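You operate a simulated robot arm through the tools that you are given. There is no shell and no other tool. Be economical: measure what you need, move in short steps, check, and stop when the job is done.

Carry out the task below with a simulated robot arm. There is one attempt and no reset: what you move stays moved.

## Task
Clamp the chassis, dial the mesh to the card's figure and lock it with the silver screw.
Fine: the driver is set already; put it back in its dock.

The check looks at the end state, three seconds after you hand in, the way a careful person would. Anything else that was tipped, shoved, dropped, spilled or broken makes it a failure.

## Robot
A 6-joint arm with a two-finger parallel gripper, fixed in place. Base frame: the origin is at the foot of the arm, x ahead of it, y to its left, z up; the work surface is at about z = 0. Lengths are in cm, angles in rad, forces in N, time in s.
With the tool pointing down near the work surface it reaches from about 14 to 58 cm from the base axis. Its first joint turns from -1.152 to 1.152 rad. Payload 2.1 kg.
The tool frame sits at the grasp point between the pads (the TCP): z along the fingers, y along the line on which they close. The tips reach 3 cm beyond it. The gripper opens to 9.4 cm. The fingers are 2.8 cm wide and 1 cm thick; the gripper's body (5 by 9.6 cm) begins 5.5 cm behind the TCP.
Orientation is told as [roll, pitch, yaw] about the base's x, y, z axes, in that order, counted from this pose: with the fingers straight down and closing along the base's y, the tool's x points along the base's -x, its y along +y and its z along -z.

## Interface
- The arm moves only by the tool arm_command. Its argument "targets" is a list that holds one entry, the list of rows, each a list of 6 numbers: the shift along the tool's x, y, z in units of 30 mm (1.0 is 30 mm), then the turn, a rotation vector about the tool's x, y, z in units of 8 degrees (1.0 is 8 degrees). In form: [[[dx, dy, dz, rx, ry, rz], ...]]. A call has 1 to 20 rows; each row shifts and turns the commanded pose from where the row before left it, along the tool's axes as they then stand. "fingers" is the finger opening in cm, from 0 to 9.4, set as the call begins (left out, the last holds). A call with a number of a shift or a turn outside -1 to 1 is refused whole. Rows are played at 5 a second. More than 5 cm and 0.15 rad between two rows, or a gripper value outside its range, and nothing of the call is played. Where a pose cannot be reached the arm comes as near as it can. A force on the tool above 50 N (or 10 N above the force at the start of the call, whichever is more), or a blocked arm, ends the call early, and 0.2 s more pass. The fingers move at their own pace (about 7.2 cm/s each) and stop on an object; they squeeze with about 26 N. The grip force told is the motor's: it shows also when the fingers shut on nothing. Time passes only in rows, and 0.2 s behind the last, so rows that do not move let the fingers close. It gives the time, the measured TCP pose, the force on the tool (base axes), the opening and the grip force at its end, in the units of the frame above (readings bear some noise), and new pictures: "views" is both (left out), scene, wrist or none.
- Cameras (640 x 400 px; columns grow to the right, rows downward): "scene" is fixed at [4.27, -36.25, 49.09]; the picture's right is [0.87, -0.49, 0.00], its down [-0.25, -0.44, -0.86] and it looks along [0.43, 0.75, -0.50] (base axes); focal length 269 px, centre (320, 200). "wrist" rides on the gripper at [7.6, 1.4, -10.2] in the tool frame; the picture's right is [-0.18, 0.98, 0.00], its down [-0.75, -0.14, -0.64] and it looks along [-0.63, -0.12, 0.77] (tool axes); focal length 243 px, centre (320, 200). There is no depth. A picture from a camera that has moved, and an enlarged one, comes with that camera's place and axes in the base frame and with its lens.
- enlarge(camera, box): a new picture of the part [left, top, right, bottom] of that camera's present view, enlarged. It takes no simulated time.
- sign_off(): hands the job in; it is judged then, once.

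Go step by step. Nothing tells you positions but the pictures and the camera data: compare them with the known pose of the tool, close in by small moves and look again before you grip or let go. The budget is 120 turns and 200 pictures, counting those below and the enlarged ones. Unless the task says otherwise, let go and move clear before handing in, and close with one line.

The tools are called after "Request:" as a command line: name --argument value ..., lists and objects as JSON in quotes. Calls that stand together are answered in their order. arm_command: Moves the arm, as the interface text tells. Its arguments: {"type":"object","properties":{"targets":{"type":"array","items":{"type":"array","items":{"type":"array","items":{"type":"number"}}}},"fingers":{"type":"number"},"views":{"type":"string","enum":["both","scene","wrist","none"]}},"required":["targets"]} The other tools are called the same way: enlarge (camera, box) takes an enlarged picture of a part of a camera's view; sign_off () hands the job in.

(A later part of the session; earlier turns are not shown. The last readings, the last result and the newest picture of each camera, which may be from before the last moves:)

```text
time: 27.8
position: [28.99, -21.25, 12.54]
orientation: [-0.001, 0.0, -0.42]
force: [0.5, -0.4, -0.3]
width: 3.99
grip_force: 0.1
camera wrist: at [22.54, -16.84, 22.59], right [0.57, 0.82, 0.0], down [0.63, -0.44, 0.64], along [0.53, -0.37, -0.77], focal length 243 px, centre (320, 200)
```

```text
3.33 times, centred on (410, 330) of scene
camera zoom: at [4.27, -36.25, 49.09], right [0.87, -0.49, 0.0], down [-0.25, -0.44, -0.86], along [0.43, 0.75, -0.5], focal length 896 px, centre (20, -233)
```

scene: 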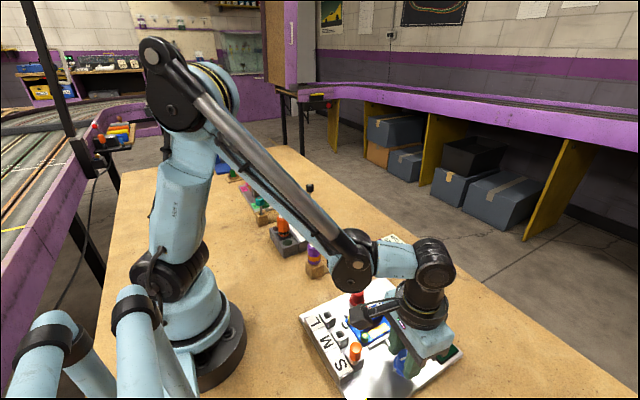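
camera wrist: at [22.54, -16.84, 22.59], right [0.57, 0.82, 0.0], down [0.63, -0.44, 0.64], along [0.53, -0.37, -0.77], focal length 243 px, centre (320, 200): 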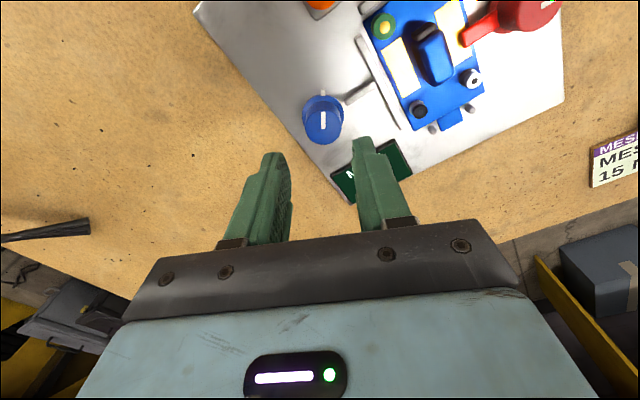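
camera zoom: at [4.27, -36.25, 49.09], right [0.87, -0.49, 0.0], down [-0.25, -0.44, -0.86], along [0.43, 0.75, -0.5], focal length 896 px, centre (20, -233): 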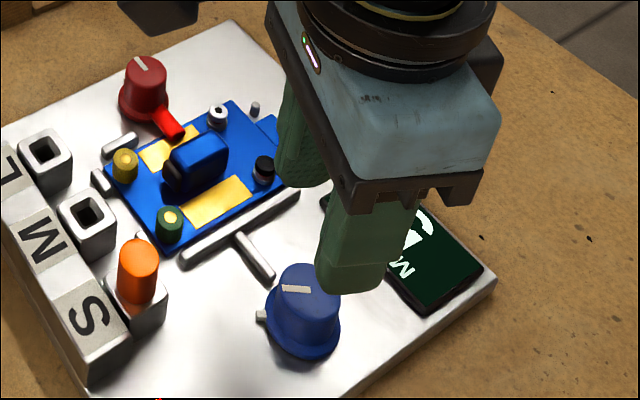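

Request:
arm_command --targets '[[[0, 0, -1, 0, 0, 0], [0, 0, -1, 0, 0, 0], [0, 0, 0, 0, 0, 0]]]' --views "none"

Request:
enlarge --camera "scene" --box '[340, 270, 480, 390]'

```text
time: 28.6
position: [29.04, -21.15, 18.76]
orientation: [0.001, 0.0, -0.421]
force: [0.1, -0.5, 0.8]
width: 3.99
grip_force: 0.0
```

```text
3.33 times, centred on (410, 330) of scene
camera zoom: at [4.27, -36.25, 49.09], right [0.87, -0.49, 0.0], down [-0.25, -0.44, -0.86], along [0.43, 0.75, -0.5], focal length 896 px, centre (20, -233)
```

zoom: 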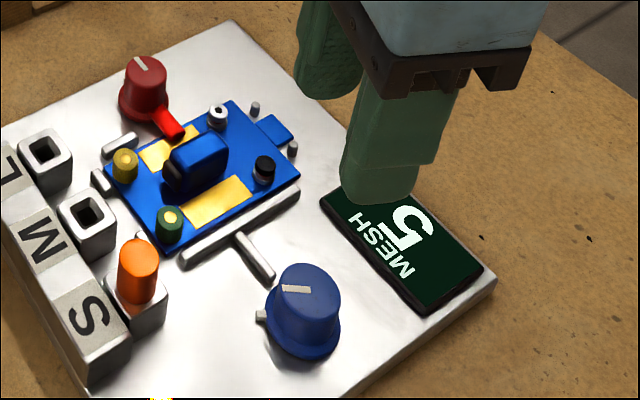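

Clockwise 24° took it from 10 to 5, so counter-clockwise about 72° should reach 20. I'll go back down, better centred, and regrip.

Request:
arm_command --targets '[[[-0.06, 0.06, 0, 0, 0, 0], [0, 0, 0.9, 0, 0, 0], [0, 0, 0.9, 0, 0, 0], [0, 0, 0.9, 0, 0, 0], [0, 0, 0.9, 0, 0, 0], [0, 0, 0.7, 0, 0, 0], [0, 0, 0, 0, 0, 0]]]' --views "wrist"

Request:
enlarge --camera "wrist" --box '[220, 80, 400, 230]'

```text
time: 30.2
position: [29.12, -21.05, 5.87]
orientation: [0.001, 0.002, -0.421]
force: [0.2, 0.1, 0.3]
width: 4.0
grip_force: 0.1
camera wrist: at [22.72, -16.7, 15.87], right [0.57, 0.82, 0.0], down [0.63, -0.44, 0.64], along [0.53, -0.37, -0.77], focal length 243 px, centre (320, 200)
```

wrist: 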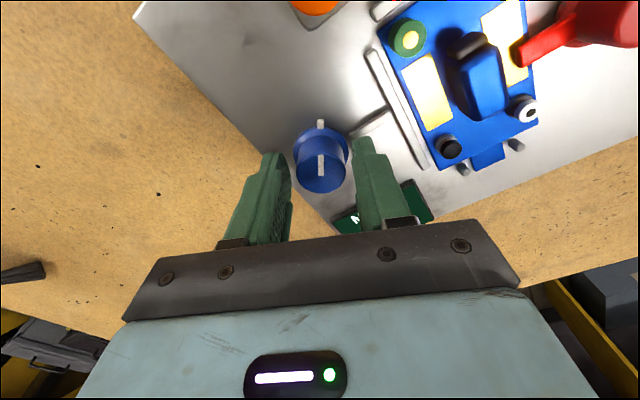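

```text
2.67 times, centred on (310, 155) of wrist
camera zoom: at [22.72, -16.7, 15.87], right [0.57, 0.82, 0.0], down [0.63, -0.44, 0.64], along [0.53, -0.37, -0.77], focal length 647 px, centre (347, 320)
```

zoom: 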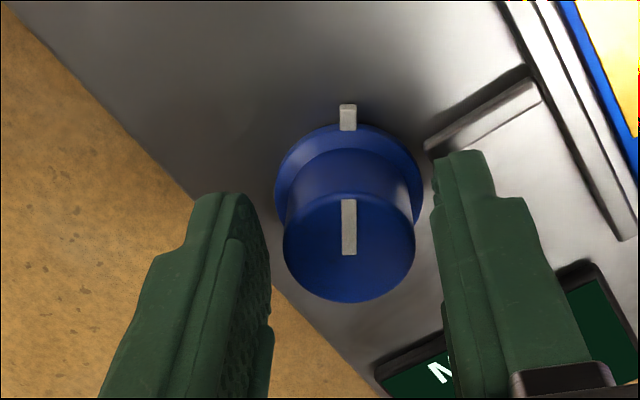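

Request:
arm_command --targets '[[[0, 0, 0, 0, 0, 0], [0, 0, 0, 0, 0, 0], [0, 0, 0, 0, 0, 0]]]' --views "none" --fingers 1.5

Request:
arm_command --targets '[[[0, 0, 0, 0, 0, -1], [0, 0, 0, 0, 0, -1], [0, 0, 0, 0, 0, -1], [0, 0, 0, 0, 0, 0]]]' --views "none"

```text
time: 31.0
position: [29.16, -21.01, 5.85]
orientation: [0.0, 0.002, -0.421]
force: [1.7, -1.1, -13.8]
width: 2.93
grip_force: 44.8
```

```text
time: 32.0
position: [29.18, -21.16, 5.84]
orientation: [0.0, 0.002, -0.001]
force: [-8.5, -5.7, 26.5]
width: 2.92
grip_force: 45.0
```

Forces stay moderate, so I'll continue counter-clockwise.

Request:
arm_command --targets '[[[0, 0, -0.02, 0, 0, 0], [0, 0, 0, 0, 0, -1], [0, 0, 0, 0, 0, -1], [0, 0, 0, 0, 0, -1], [0, 0, 0, 0, 0, 0]]]' --views "none"

Request:
arm_command --targets '[[[0, 0, 0, 0, 0, -1], [0, 0, 0, 0, 0, -1], [0, 0, 0, 0, 0, -1], [0, 0, 0, 0, 0, 0]]]' --views "both"

Request:
enlarge --camera "scene" --box '[340, 270, 480, 390]'

```text
time: 33.2
position: [29.2, -21.37, 5.83]
orientation: [-0.005, 0.001, 0.417]
force: [-0.8, -31.1, -14.2]
width: 2.9
grip_force: 45.1
```

```text
time: 34.2
position: [29.22, -21.32, 5.9]
orientation: [-0.009, 0.005, 0.837]
force: [9.5, -39.5, 2.5]
width: 2.88
grip_force: 44.9
camera wrist: at [23.0, -26.03, 15.93], right [-0.61, 0.8, -0.01], down [0.61, 0.47, 0.64], along [0.51, 0.38, -0.77], focal length 243 px, centre (320, 200)
```

scene: 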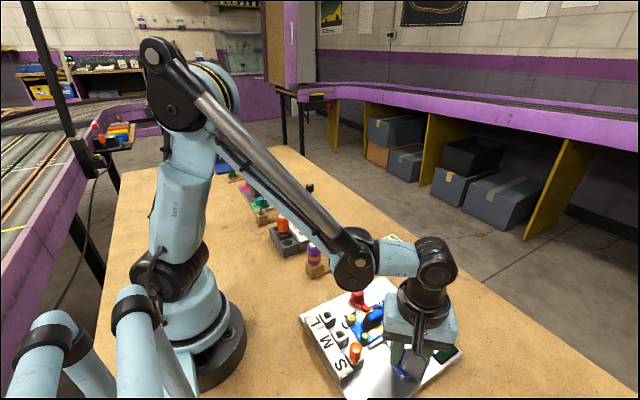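
wrist: 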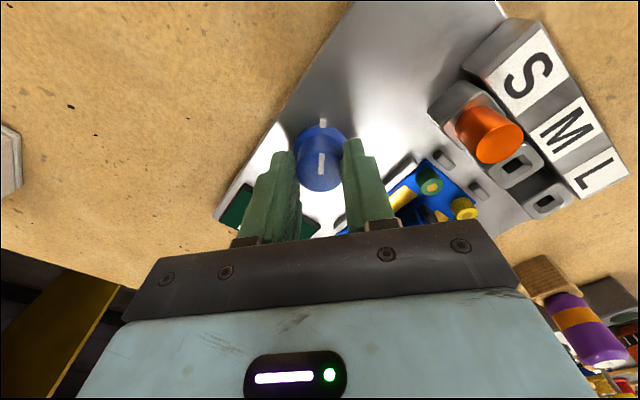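

```text
3.33 times, centred on (410, 330) of scene
camera zoom: at [4.27, -36.25, 49.09], right [0.87, -0.49, 0.0], down [-0.25, -0.44, -0.86], along [0.43, 0.75, -0.5], focal length 896 px, centre (20, -233)
```

zoom: 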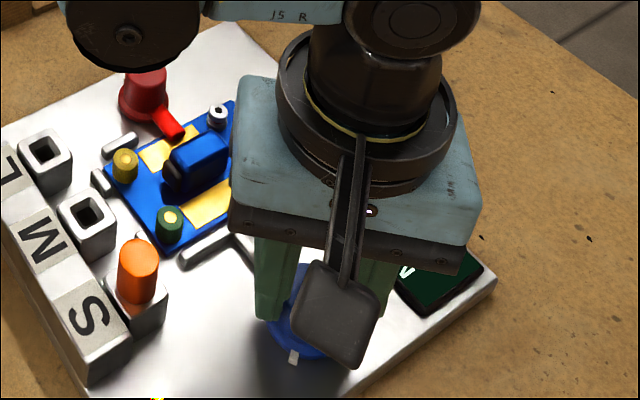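

Release, rise 13 cm, and read the display.

Request:
arm_command --targets '[[[0, 0, 0, 0, 0, 0], [0, 0, 0, 0, 0, 0], [0, 0, -0.5, 0, 0, 0], [0, 0, -0.9, 0, 0, 0], [0, 0, -0.9, 0, 0, 0], [0, 0, -1, 0, 0, 0], [0, 0, -1, 0, 0, 0], [0, 0, 0, 0, 0, 0]]]' --views "none" --fingers 4.0

Request:
enlarge --camera "scene" --box '[340, 270, 480, 390]'

```text
time: 36.0
position: [29.24, -21.35, 18.64]
orientation: [0.001, 0.001, 0.834]
force: [0.4, 0.5, 0.0]
width: 4.02
grip_force: 0.2
```

```text
3.33 times, centred on (410, 330) of scene
camera zoom: at [4.27, -36.25, 49.09], right [0.87, -0.49, 0.0], down [-0.25, -0.44, -0.86], along [0.43, 0.75, -0.5], focal length 896 px, centre (20, -233)
```

zoom: 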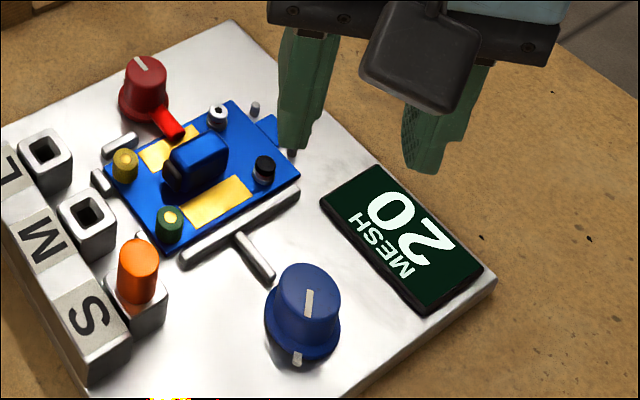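

The display reads MESH 20. Next is the torque driver, docked near (25, 20); I'll straighten the wrist and travel there high.

Request:
arm_command --targets '[[[0, 0, 0, 0, 0, 1], [0, 0, 0, 0, 0, 1], [0, 0, 0, 0, 0, 1], [0, 0, 0, 0, 0, 1], [0, 0, 0, 0, 0, 1], [0, 0, 0, 0, 0, 0.97], [0.1, 0.96, -0.1, 0, 0, 0], [0.1, 0.96, -0.1, 0, 0, 0], [0.1, 0.96, -0.1, 0, 0, 0], [0.1, 0.96, -0.1, 0, 0, 0], [0.1, 0.96, -0.1, 0, 0, 0], [0.1, 0.96, -0.1, 0, 0, 0], [0.1, 0.96, -0.1, 0, 0, 0], [0.1, 0.96, -0.1, 0, 0, 0], [0.1, 0.96, -0.1, 0, 0, 0], [0.1, 0.96, -0.1, 0, 0, 0], [0.1, 0.96, -0.1, 0, 0, 0], [0.1, 0.96, -0.1, 0, 0, 0], [0.1, 0.96, -0.1, 0, 0, 0], [0.1, 0.96, -0.1, 0, 0, 0]]]' --views "none" --fingers 6

Request:
arm_command --targets '[[[0, 0, 0, 0, 0, 0], [0, 0, 0, 0, 0, 0]]]' --views "both"

Request:
enlarge --camera "wrist" --box '[230, 40, 430, 200]'

Request:
enlarge --camera "scene" --box '[250, 190, 350, 270]'

```text
time: 40.2
position: [24.84, 19.23, 23.06]
orientation: [-0.001, 0.0, 0.002]
force: [-0.4, -0.2, -0.1]
width: 6.01
grip_force: 0.0
```

```text
time: 40.8
position: [24.78, 19.29, 23.09]
orientation: [0.0, -0.001, 0.001]
force: [-0.4, -0.3, 0.3]
width: 6.0
grip_force: 0.1
camera wrist: at [17.15, 20.61, 33.15], right [0.18, 0.98, 0.0], down [0.75, -0.14, 0.64], along [0.63, -0.12, -0.77], focal length 243 px, centre (320, 200)
```

scene: 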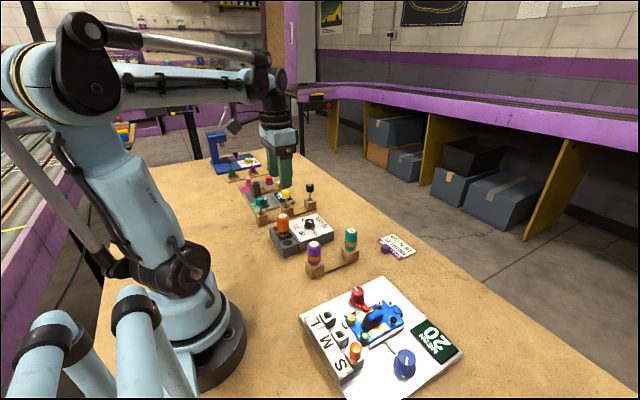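
wrist: 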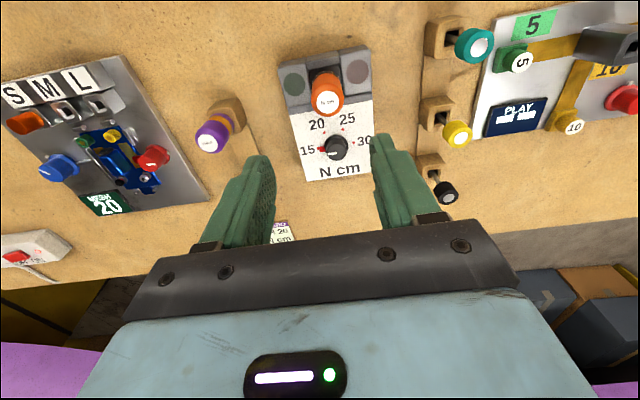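

```text
2.50 times, centred on (330, 120) of wrist
camera zoom: at [17.15, 20.61, 33.15], right [0.18, 0.98, 0.0], down [0.75, -0.14, 0.64], along [0.63, -0.12, -0.77], focal length 606 px, centre (295, 400)
```

zoom: 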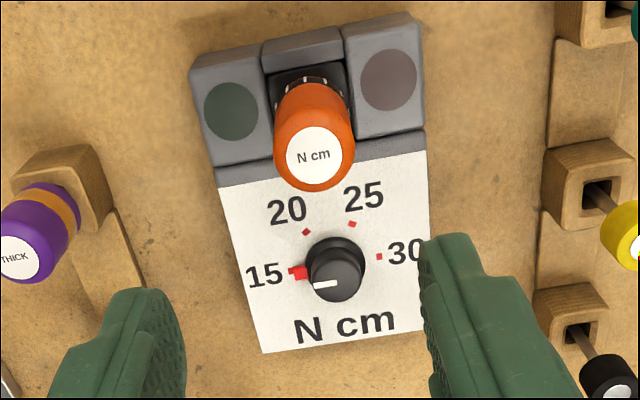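

```text
5.00 times, centred on (300, 230) of scene
camera zoom: at [4.27, -36.25, 49.09], right [0.87, -0.49, 0.0], down [-0.25, -0.44, -0.86], along [0.43, 0.75, -0.5], focal length 1344 px, centre (420, 50)
```

zoom: 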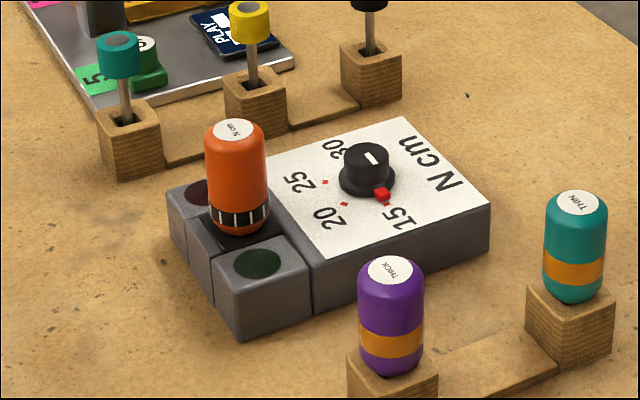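

The dial points to 15 and the driver's cap is near (25.2, 19.95), top about z 9. I'll come down above it.

Request:
arm_command --targets '[[[-0.14, 0.22, 0.5, 0, 0, 0], [0, 0, 0.8, 0, 0, 0], [0, 0, 0.8, 0, 0, 0], [0, 0, 0.8, 0, 0, 0], [0, 0, 0, 0, 0, 0]]]' --views "both" --fingers 6

Request:
enlarge --camera "wrist" --box '[230, 40, 430, 200]'

Request:
enlarge --camera "scene" --box '[240, 160, 340, 260]'

```text
time: 42.0
position: [25.43, 19.89, 14.35]
orientation: [0.0, 0.0, 0.002]
force: [0.6, 0.3, 0.8]
width: 6.02
grip_force: 0.1
camera wrist: at [17.62, 21.17, 24.31], right [0.18, 0.98, 0.0], down [0.75, -0.14, 0.64], along [0.63, -0.12, -0.77], focal length 243 px, centre (320, 200)
```

scene: 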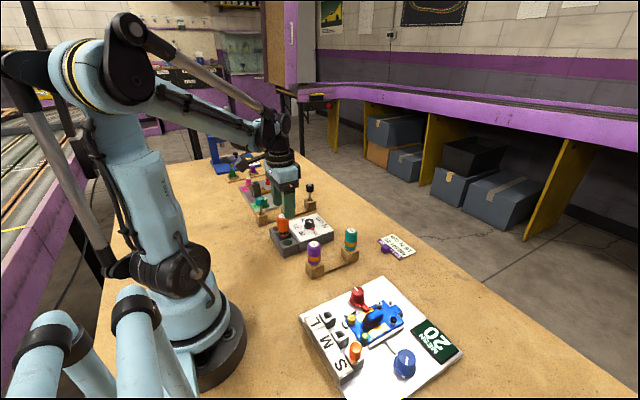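
wrist: 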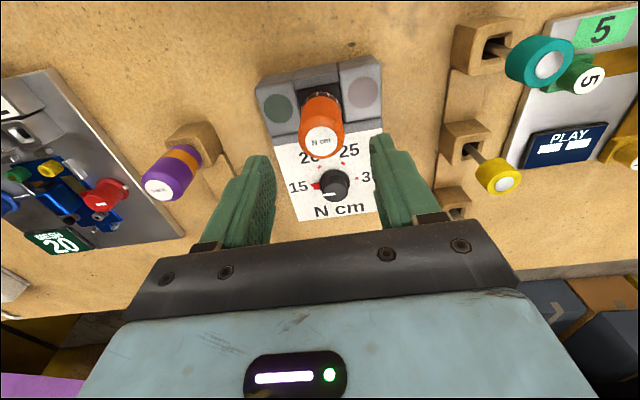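

```text
2.50 times, centred on (330, 120) of wrist
camera zoom: at [17.62, 21.17, 24.31], right [0.18, 0.98, 0.0], down [0.75, -0.14, 0.64], along [0.63, -0.12, -0.77], focal length 606 px, centre (295, 400)
```

zoom: 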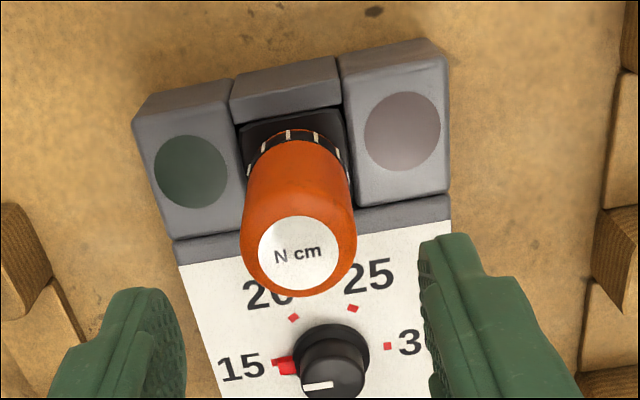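

```text
4.00 times, centred on (290, 210) of scene
camera zoom: at [4.27, -36.25, 49.09], right [0.87, -0.49, 0.0], down [-0.25, -0.44, -0.86], along [0.43, 0.75, -0.5], focal length 1075 px, centre (440, 160)
```

zoom: 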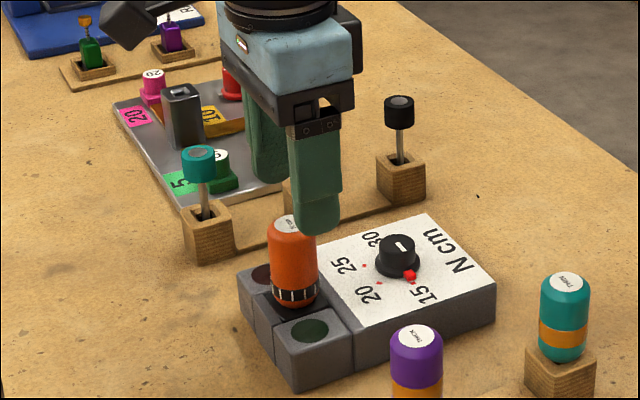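

Request:
arm_command --targets '[[[0.07, 0, 0.5, 0, 0, 0], [0, 0, 0.5, 0, 0, 0], [0, 0, 0.5, 0, 0, 0], [0, 0, 0, 0, 0, 0]]]' --views "both"

Request:
enlarge --camera "wrist" --box '[230, 70, 430, 230]'

Request:
enlarge --camera "scene" --box '[240, 160, 340, 260]'

```text
time: 43.0
position: [25.25, 19.8, 9.64]
orientation: [0.0, 0.002, 0.003]
force: [-0.3, -0.5, 0.2]
width: 5.99
grip_force: 0.0
camera wrist: at [17.47, 21.18, 19.72], right [0.18, 0.98, 0.0], down [0.75, -0.14, 0.64], along [0.63, -0.12, -0.77], focal length 243 px, centre (320, 200)
```

scene: 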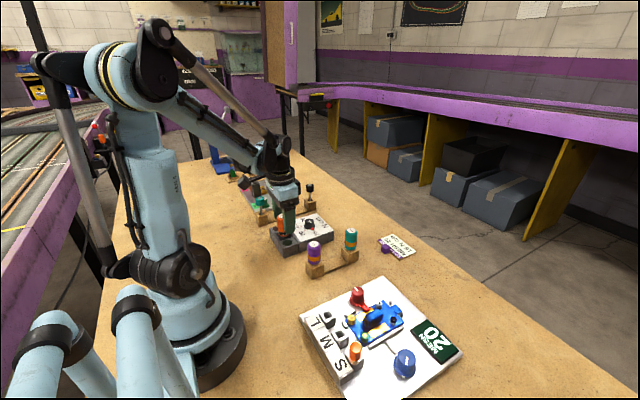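
wrist: 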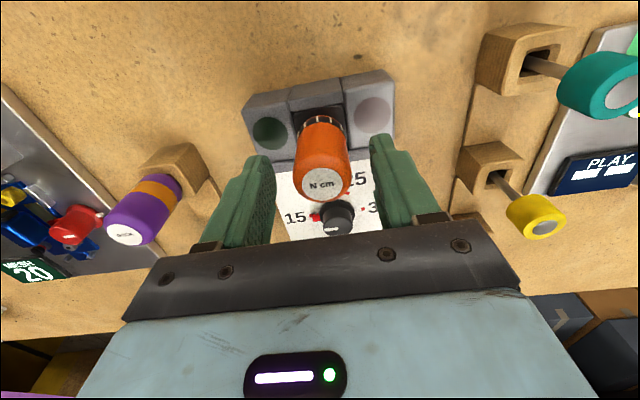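

```text
2.50 times, centred on (330, 150) of wrist
camera zoom: at [17.47, 21.18, 19.72], right [0.18, 0.98, 0.0], down [0.75, -0.14, 0.64], along [0.63, -0.12, -0.77], focal length 606 px, centre (295, 325)
```

zoom: 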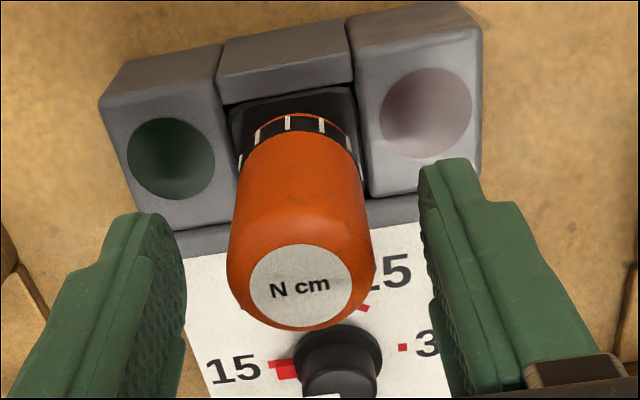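

```text
4.00 times, centred on (290, 210) of scene
camera zoom: at [4.27, -36.25, 49.09], right [0.87, -0.49, 0.0], down [-0.25, -0.44, -0.86], along [0.43, 0.75, -0.5], focal length 1075 px, centre (440, 160)
```

zoom: 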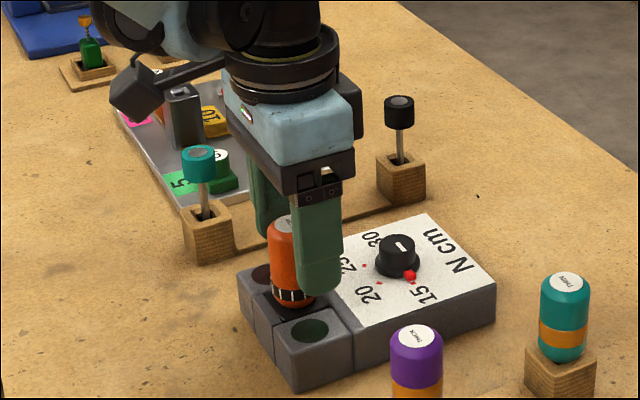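

Request:
arm_command --targets '[[[0, 0.035, 0.45, 0, 0, 0], [0, 0, 0.43, 0, 0, 0], [0, 0, 0, 0, 0, 0]]]' --views "none"

Request:
arm_command --targets '[[[0, 0, 0, 0, 0, 0], [0, 0, 0, 0, 0, 0], [0, 0, 0, 0, 0, 0]]]' --views "both" --fingers 1.5

Request:
enlarge --camera "wrist" --box '[230, 70, 430, 230]'

Request:
enlarge --camera "scene" --box '[240, 160, 340, 260]'

```text
time: 43.8
position: [25.08, 19.84, 7.04]
orientation: [0.0, 0.0, 0.0]
force: [-0.1, -0.6, -0.2]
width: 6.0
grip_force: 0.1
```

```text
time: 44.6
position: [25.04, 19.91, 7.14]
orientation: [0.001, 0.0, 0.001]
force: [-0.5, -0.9, 0.6]
width: 3.18
grip_force: 26.1
camera wrist: at [17.43, 21.3, 17.1], right [0.18, 0.98, 0.0], down [0.75, -0.14, 0.64], along [0.63, -0.12, -0.77], focal length 243 px, centre (320, 200)
```

scene: 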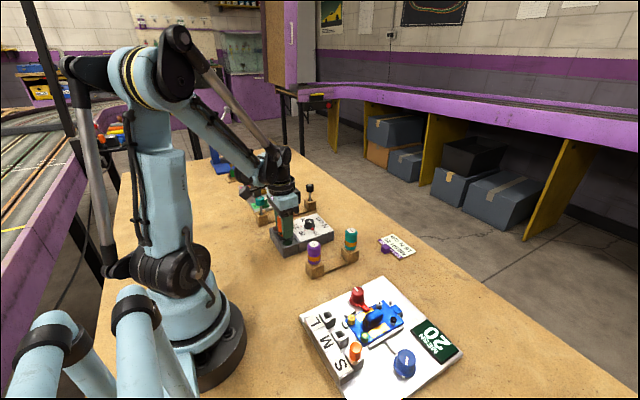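
wrist: 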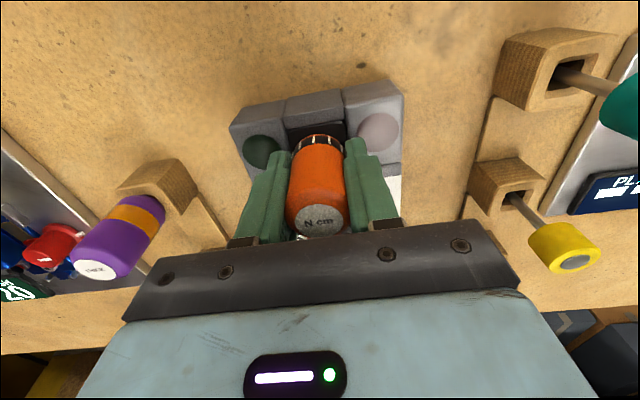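

```text
2.50 times, centred on (330, 150) of wrist
camera zoom: at [17.43, 21.3, 17.1], right [0.18, 0.98, 0.0], down [0.75, -0.14, 0.64], along [0.63, -0.12, -0.77], focal length 606 px, centre (295, 325)
```

zoom: 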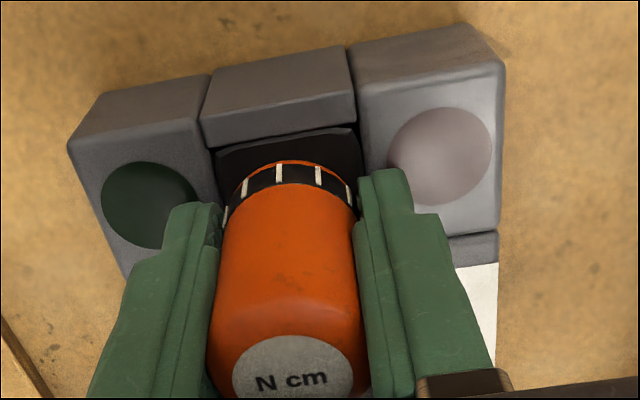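

```text
4.00 times, centred on (290, 210) of scene
camera zoom: at [4.27, -36.25, 49.09], right [0.87, -0.49, 0.0], down [-0.25, -0.44, -0.86], along [0.43, 0.75, -0.5], focal length 1075 px, centre (440, 160)
```

zoom: 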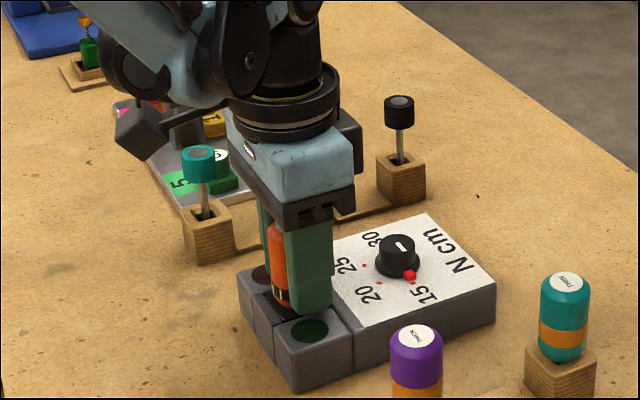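

The driver is gripped at (25.05, 19.9, 7.1). I'll lift it straight up and look at the bit.

Request:
arm_command --targets '[[[0, 0, -0.3, 0, 0, 0], [0, 0, -0.6, 0, 0, 0], [0, 0, -0.9, 0, 0, 0], [0, 0, -0.9, 0, 0, 0], [0, 0, -0.9, 0, 0, 0], [0, 0, 0, 0, 0, 0]]]' --views "both"

Request:
enlarge --camera "wrist" --box '[230, 70, 430, 230]'

Request:
enlarge --camera "scene" --box '[240, 150, 340, 250]'

```text
time: 46.0
position: [25.24, 19.8, 17.97]
orientation: [0.0, 0.0, 0.002]
force: [0.0, 0.0, -1.0]
width: 3.15
grip_force: 25.9
camera wrist: at [17.49, 21.18, 28.09], right [0.18, 0.98, 0.0], down [0.75, -0.14, 0.64], along [0.63, -0.12, -0.77], focal length 243 px, centre (320, 200)
```

scene: 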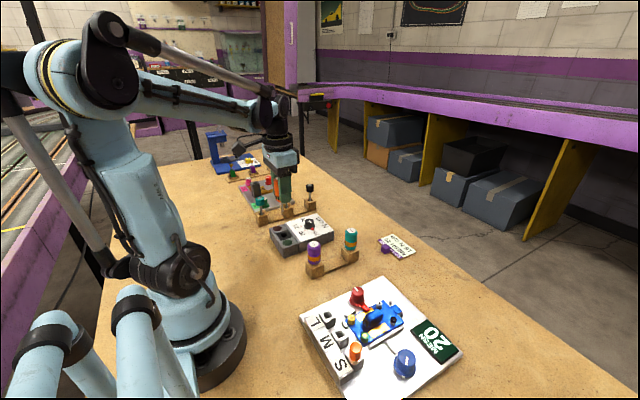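
wrist: 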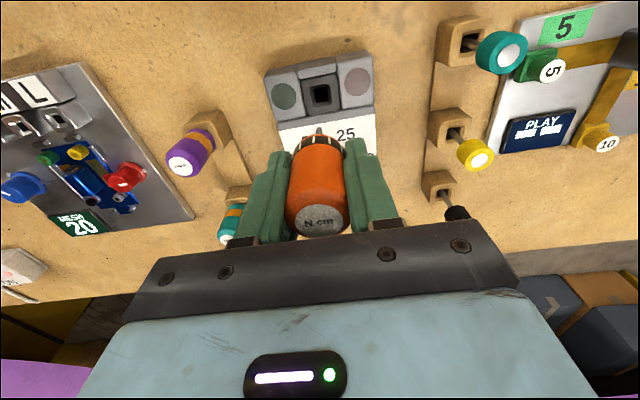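

```text
2.50 times, centred on (330, 150) of wrist
camera zoom: at [17.49, 21.18, 28.09], right [0.18, 0.98, 0.0], down [0.75, -0.14, 0.64], along [0.63, -0.12, -0.77], focal length 606 px, centre (295, 325)
```

zoom: 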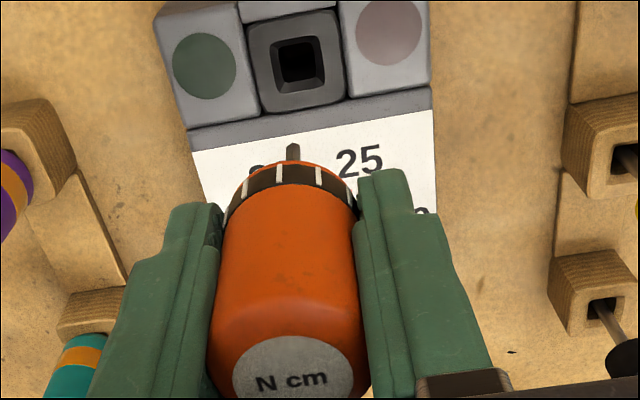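

```text
4.00 times, centred on (290, 200) of scene
camera zoom: at [4.27, -36.25, 49.09], right [0.87, -0.49, 0.0], down [-0.25, -0.44, -0.86], along [0.43, 0.75, -0.5], focal length 1075 px, centre (440, 200)
```

zoom: 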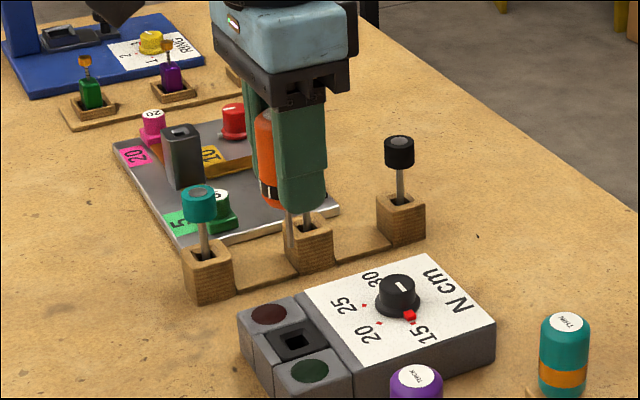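

The driver holds a short steel bit, tip about 7 cm below the TCP. I'll carry it to above the silver screw near (33.1, -10.1).

Request:
arm_command --targets '[[[-0.217, -0.831, 0, 0, 0, 0], [-0.217, -0.831, 0, 0, 0, 0], [-0.217, -0.831, 0, 0, 0, 0], [-0.217, -0.831, 0, 0, 0, 0], [-0.217, -0.831, 0, 0, 0, 0], [-0.217, -0.831, 0, 0, 0, 0], [-0.217, -0.831, 0, 0, 0, 0], [-0.217, -0.831, 0, 0, 0, 0], [-0.217, -0.831, 0, 0, 0, 0], [-0.217, -0.831, 0, 0, 0, 0], [-0.217, -0.831, 0, 0, 0, 0], [-0.217, -0.831, 0, 0, 0, 0], [0, 0, 0.7, 0, 0, 0], [0, 0, 0.7, 0, 0, 0], [0, 0, 0, 0, 0, 0]]]' --views "both"

Request:
enlarge --camera "wrist" --box '[230, 50, 410, 200]'

Request:
enlarge --camera "scene" --box '[330, 230, 450, 340]'

```text
time: 49.2
position: [33.1, -9.88, 13.7]
orientation: [0.0, 0.0, 0.002]
force: [-0.2, 0.0, -1.7]
width: 3.13
grip_force: 26.4
camera wrist: at [25.35, -8.53, 23.69], right [0.18, 0.98, 0.0], down [0.75, -0.14, 0.64], along [0.63, -0.12, -0.77], focal length 243 px, centre (320, 200)
```

scene: 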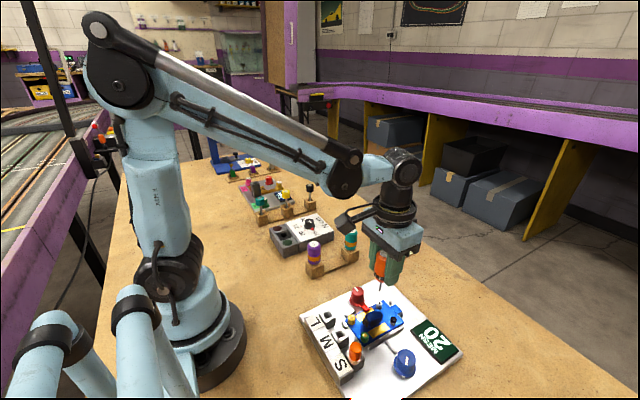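
wrist: 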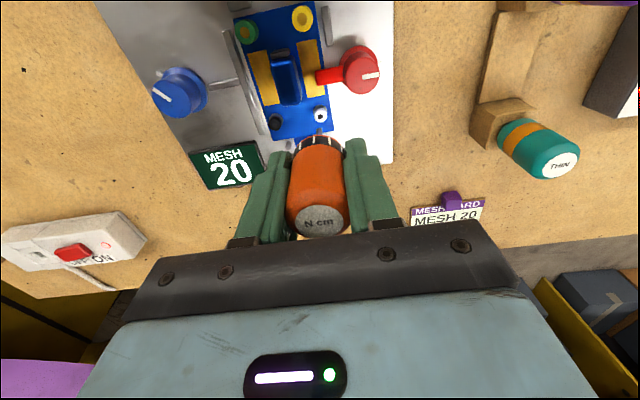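

```text
2.67 times, centred on (320, 125) of wrist
camera zoom: at [25.35, -8.53, 23.69], right [0.18, 0.98, 0.0], down [0.75, -0.14, 0.64], along [0.63, -0.12, -0.77], focal length 647 px, centre (320, 400)
```

zoom: 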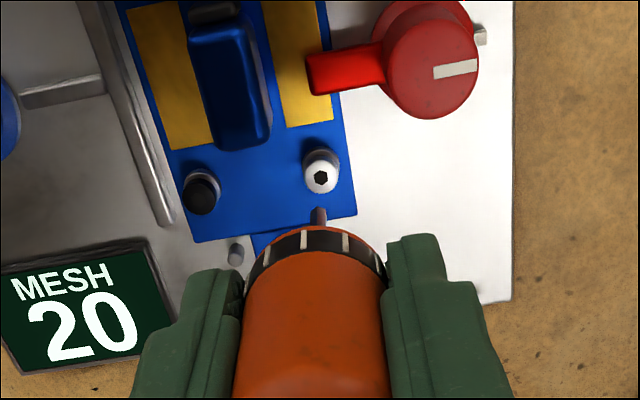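

```text
3.64 times, centred on (390, 285) of scene
camera zoom: at [4.27, -36.25, 49.09], right [0.87, -0.49, 0.0], down [-0.25, -0.44, -0.86], along [0.43, 0.75, -0.5], focal length 977 px, centre (66, -109)
```

zoom: 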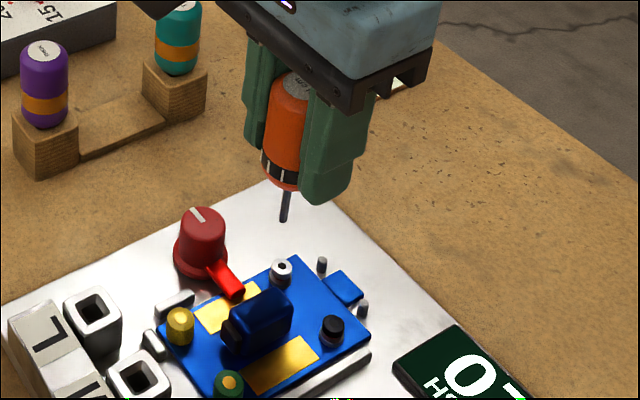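

Both cameras agree: the screw is about 0.55 cm ahead (+x) of the bit tip, same y, and 4.0 cm below. I'll shift and go down 3 cm, then check.

Request:
arm_command --targets '[[[-0.183, -0.007, 0, 0, 0, 0], [0, 0, 0.5, 0, 0, 0], [0, 0, 0.5, 0, 0, 0], [0, 0, 0, 0, 0, 0]]]' --views "both"

Request:
enlarge --camera "wrist" --box '[270, 90, 370, 170]'

Request:
enlarge --camera "scene" --box '[350, 260, 430, 330]'

```text
time: 50.2
position: [33.67, -9.91, 10.57]
orientation: [0.0, 0.0, 0.002]
force: [0.0, 1.0, -2.3]
width: 3.12
grip_force: 25.6
camera wrist: at [25.89, -8.49, 20.68], right [0.18, 0.98, 0.0], down [0.75, -0.14, 0.64], along [0.63, -0.12, -0.77], focal length 243 px, centre (320, 200)
```

scene: 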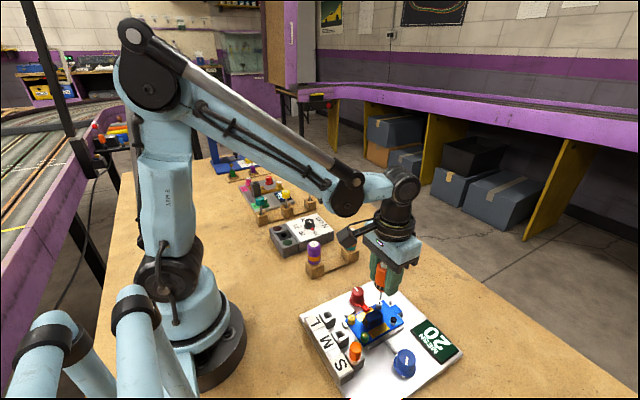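
wrist: 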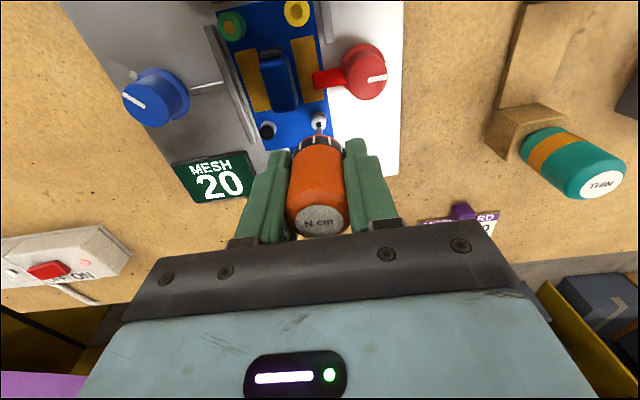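

```text
5.00 times, centred on (320, 130) of wrist
camera zoom: at [25.89, -8.49, 20.68], right [0.18, 0.98, 0.0], down [0.75, -0.14, 0.64], along [0.63, -0.12, -0.77], focal length 1213 px, centre (320, 550)
```

zoom: 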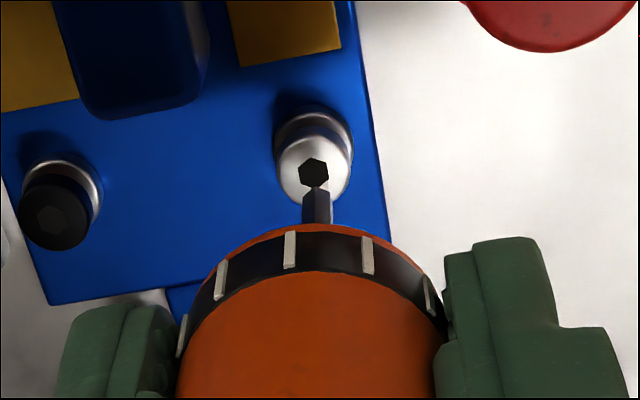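

```text
5.71 times, centred on (390, 295) of scene
camera zoom: at [4.27, -36.25, 49.09], right [0.87, -0.49, 0.0], down [-0.25, -0.44, -0.86], along [0.43, 0.75, -0.5], focal length 1535 px, centre (-80, -343)
```

zoom: 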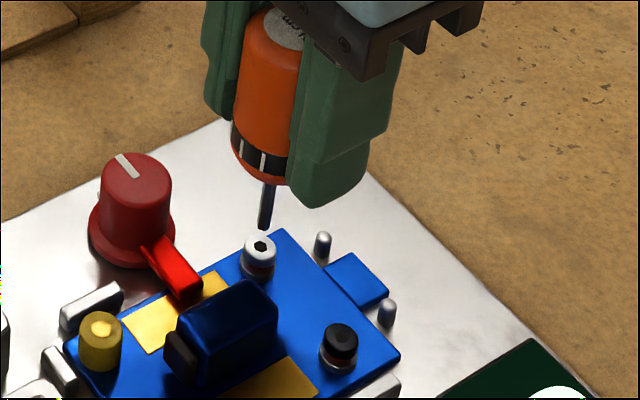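

Aligned to within about 0.05 cm, tip 0.9 cm above the head. I'll go down slowly to contact.

Request:
arm_command --targets '[[[0, -0.017, 0.1, 0, 0, 0], [0, 0, 0.1, 0, 0, 0], [0, 0, 0.07, 0, 0, 0], [0, 0, 0, 0, 0, 0]]]' --views "wrist"

Request:
enlarge --camera "wrist" --box '[280, 90, 360, 154]'

Request:
enlarge --camera "scene" --box '[360, 280, 410, 320]'

```text
time: 51.2
position: [33.62, -9.89, 9.85]
orientation: [-0.002, 0.0, 0.001]
force: [0.7, -0.3, -1.4]
width: 3.11
grip_force: 25.6
camera wrist: at [25.91, -8.64, 19.88], right [0.18, 0.98, 0.0], down [0.75, -0.14, 0.64], along [0.63, -0.12, -0.77], focal length 243 px, centre (320, 200)
```

wrist: 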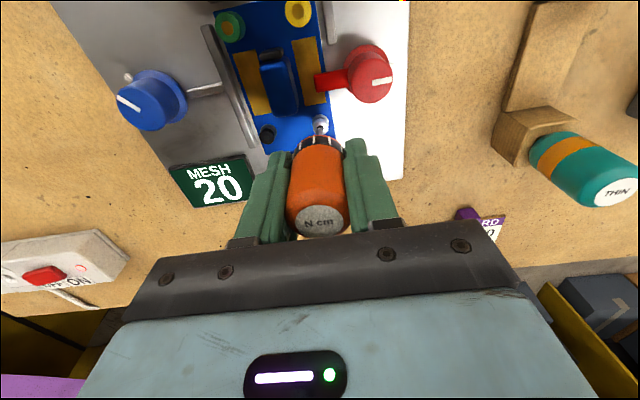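

```text
6.25 times, centred on (320, 122) of wrist
camera zoom: at [25.91, -8.64, 19.88], right [0.18, 0.98, 0.0], down [0.75, -0.14, 0.64], along [0.63, -0.12, -0.77], focal length 1516 px, centre (320, 688)
```

zoom: 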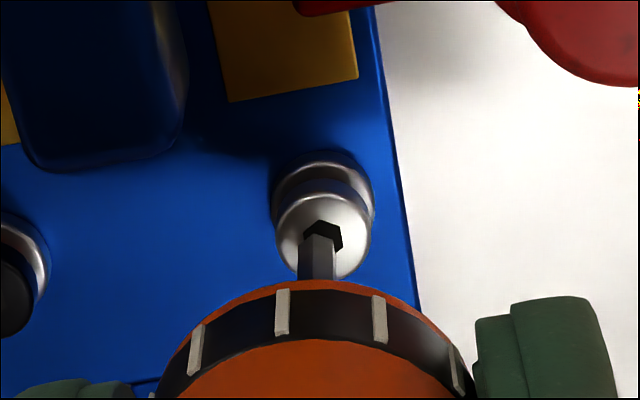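

```text
10.00 times, centred on (385, 300) of scene
camera zoom: at [4.27, -36.25, 49.09], right [0.87, -0.49, 0.0], down [-0.25, -0.44, -0.86], along [0.43, 0.75, -0.5], focal length 2687 px, centre (-330, -800)
```

zoom: 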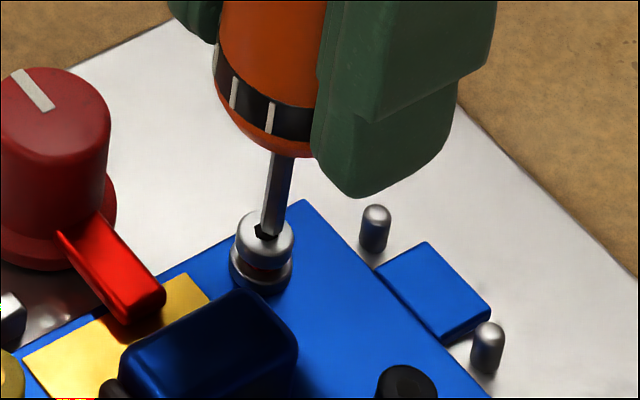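

Nearly in. The tip looks about 0.07 cm too far toward -y; I'll correct and press down gently.

Request:
arm_command --targets '[[[0, 0.022, 0, 0, 0, 0], [0, 0, 0.05, 0, 0, 0], [0, 0, 0.05, 0, 0, 0], [0, 0, 0, 0, 0, 0]]]' --views "wrist"

Request:
enlarge --camera "wrist" --box '[280, 90, 360, 154]'

Request:
enlarge --camera "scene" --box '[360, 280, 410, 320]'

```text
time: 52.2
position: [33.63, -9.98, 9.6]
orientation: [0.001, 0.0, 0.0]
force: [1.9, 0.3, 2.3]
width: 3.11
grip_force: 25.7
camera wrist: at [25.87, -8.59, 19.62], right [0.18, 0.98, 0.0], down [0.75, -0.14, 0.64], along [0.63, -0.12, -0.77], focal length 243 px, centre (320, 200)
```

wrist: 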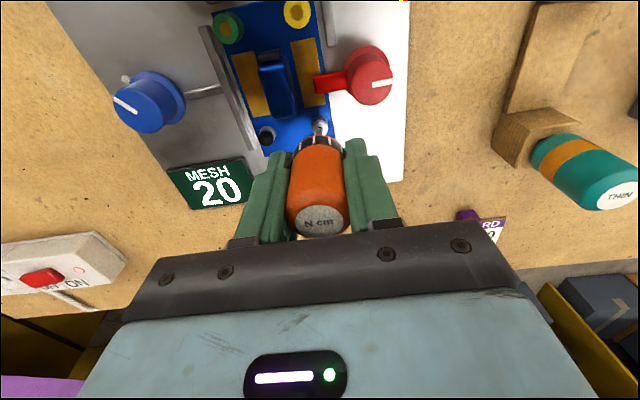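

```text
6.25 times, centred on (320, 122) of wrist
camera zoom: at [25.87, -8.59, 19.62], right [0.18, 0.98, 0.0], down [0.75, -0.14, 0.64], along [0.63, -0.12, -0.77], focal length 1516 px, centre (320, 688)
```

zoom: 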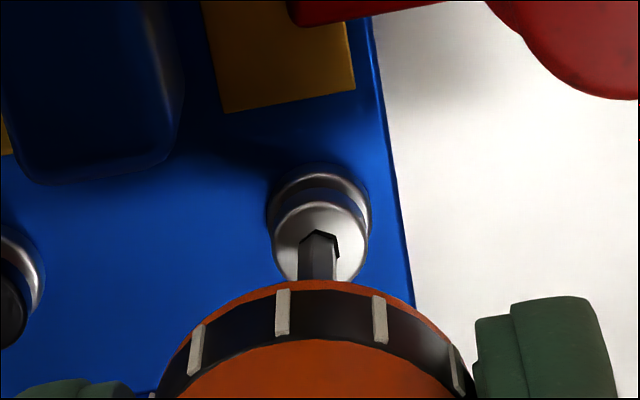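

```text
10.00 times, centred on (385, 300) of scene
camera zoom: at [4.27, -36.25, 49.09], right [0.87, -0.49, 0.0], down [-0.25, -0.44, -0.86], along [0.43, 0.75, -0.5], focal length 2687 px, centre (-330, -800)
```

zoom: 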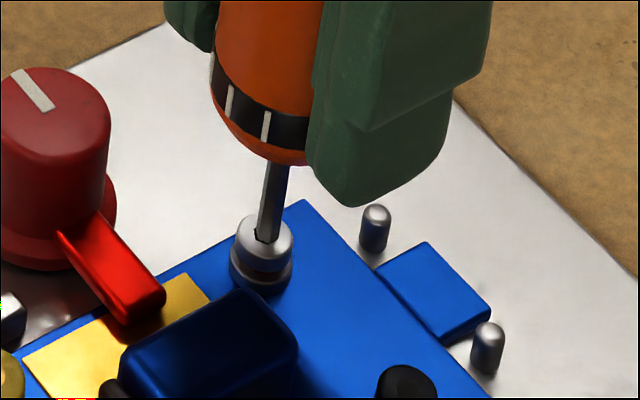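

Request:
arm_command --targets '[[[-0.01, 0.017, 0, 0, 0, 0], [0, 0, 0.05, 0, 0, 0], [0, 0, 0.03, 0, 0, 0.5], [0, 0, 0.03, 0, 0, 0.5], [0, 0, 0, 0, 0, 0]]]' --views "wrist"

Request:
enlarge --camera "wrist" --box '[280, 90, 360, 154]'

Request:
enlarge --camera "scene" --box '[360, 280, 410, 320]'

```text
time: 53.4
position: [33.42, -9.95, 9.27]
orientation: [0.0, 0.0, -0.139]
force: [-0.5, -0.2, 26.3]
width: 3.15
grip_force: 26.0
camera wrist: at [26.16, -7.5, 19.32], right [0.32, 0.95, 0.0], down [0.73, -0.24, 0.64], along [0.61, -0.2, -0.77], focal length 243 px, centre (320, 200)
```

wrist: 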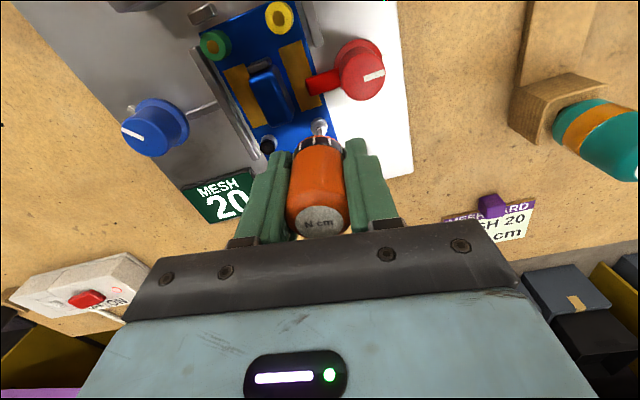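

```text
6.25 times, centred on (320, 122) of wrist
camera zoom: at [26.16, -7.5, 19.32], right [0.32, 0.95, 0.0], down [0.73, -0.24, 0.64], along [0.61, -0.2, -0.77], focal length 1516 px, centre (320, 688)
```

zoom: 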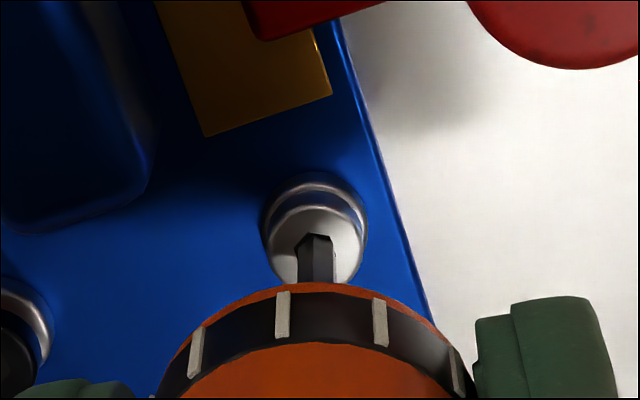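

```text
10.00 times, centred on (385, 300) of scene
camera zoom: at [4.26, -36.25, 49.09], right [0.87, -0.49, 0.0], down [-0.25, -0.44, -0.86], along [0.43, 0.75, -0.5], focal length 2687 px, centre (-330, -800)
```

zoom: 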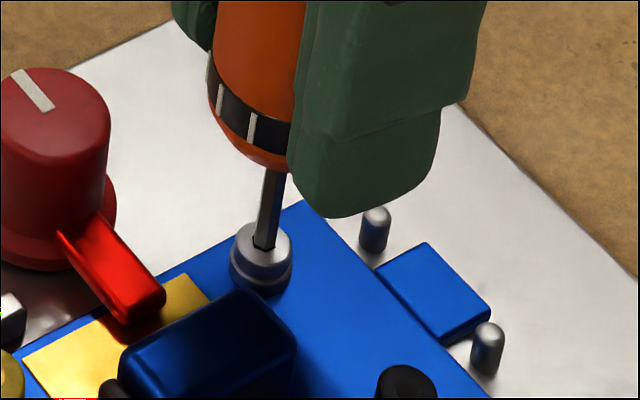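

The bit is seated and the screw head has lowered. I'll keep turning clockwise and watch the display and forces.

Request:
arm_command --targets '[[[0, 0, 0, 0, 0, 1], [0, 0, 0, 0, 0, 1], [0, 0, 0, 0, 0, 1], [0, 0, 0, 0, 0, 1], [0, 0, 0, 0, 0, 0]]]' --views "both"

Request:
enlarge --camera "scene" --box '[350, 270, 470, 370]'

Request:
enlarge --camera "wrist" --box '[270, 90, 370, 170]'

```text
time: 54.6
position: [33.59, -9.72, 9.26]
orientation: [0.003, 0.001, -0.697]
force: [-0.1, -0.1, 5.4]
width: 3.13
grip_force: 25.4
camera wrist: at [28.6, -3.89, 19.31], right [0.77, 0.63, 0.0], down [0.49, -0.59, 0.64], along [0.41, -0.5, -0.77], focal length 243 px, centre (320, 200)
```

scene: 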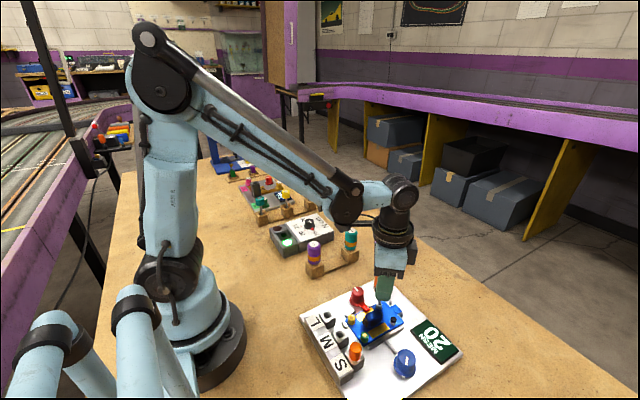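
wrist: 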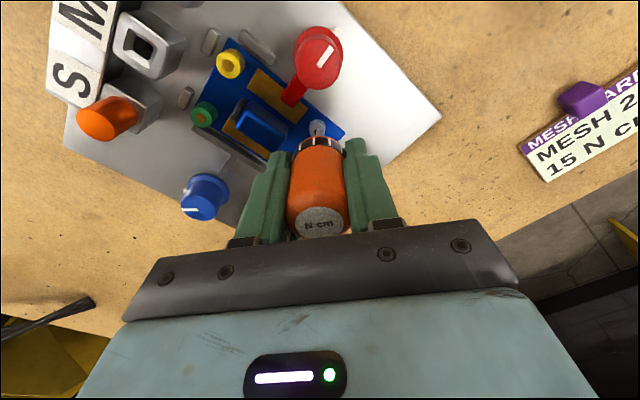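

```text
4.00 times, centred on (410, 320) of scene
camera zoom: at [4.27, -36.25, 49.09], right [0.87, -0.49, 0.0], down [-0.25, -0.44, -0.86], along [0.43, 0.75, -0.5], focal length 1075 px, centre (-40, -280)
```

zoom: 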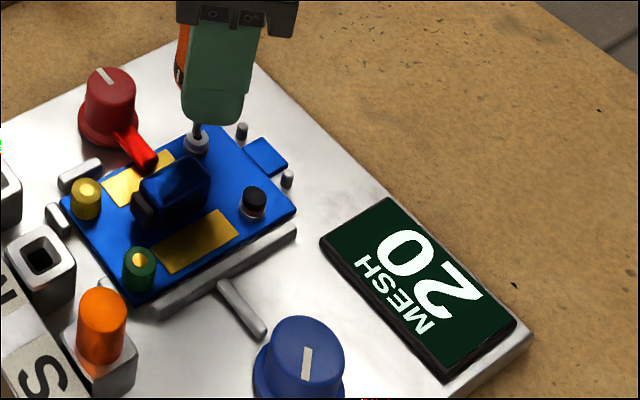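

```text
5.00 times, centred on (320, 130) of wrist
camera zoom: at [28.6, -3.89, 19.31], right [0.77, 0.63, 0.0], down [0.49, -0.59, 0.64], along [0.41, -0.5, -0.77], focal length 1213 px, centre (320, 550)
```

zoom: 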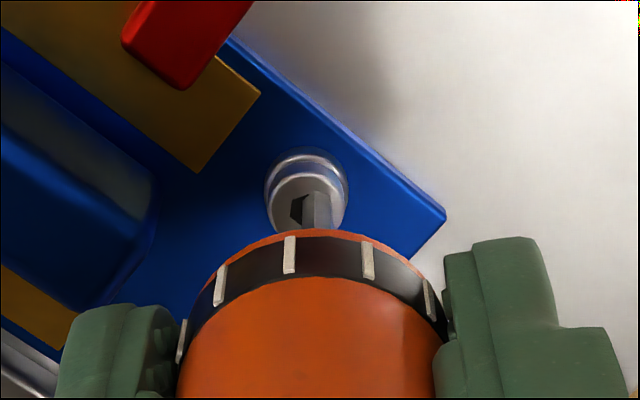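

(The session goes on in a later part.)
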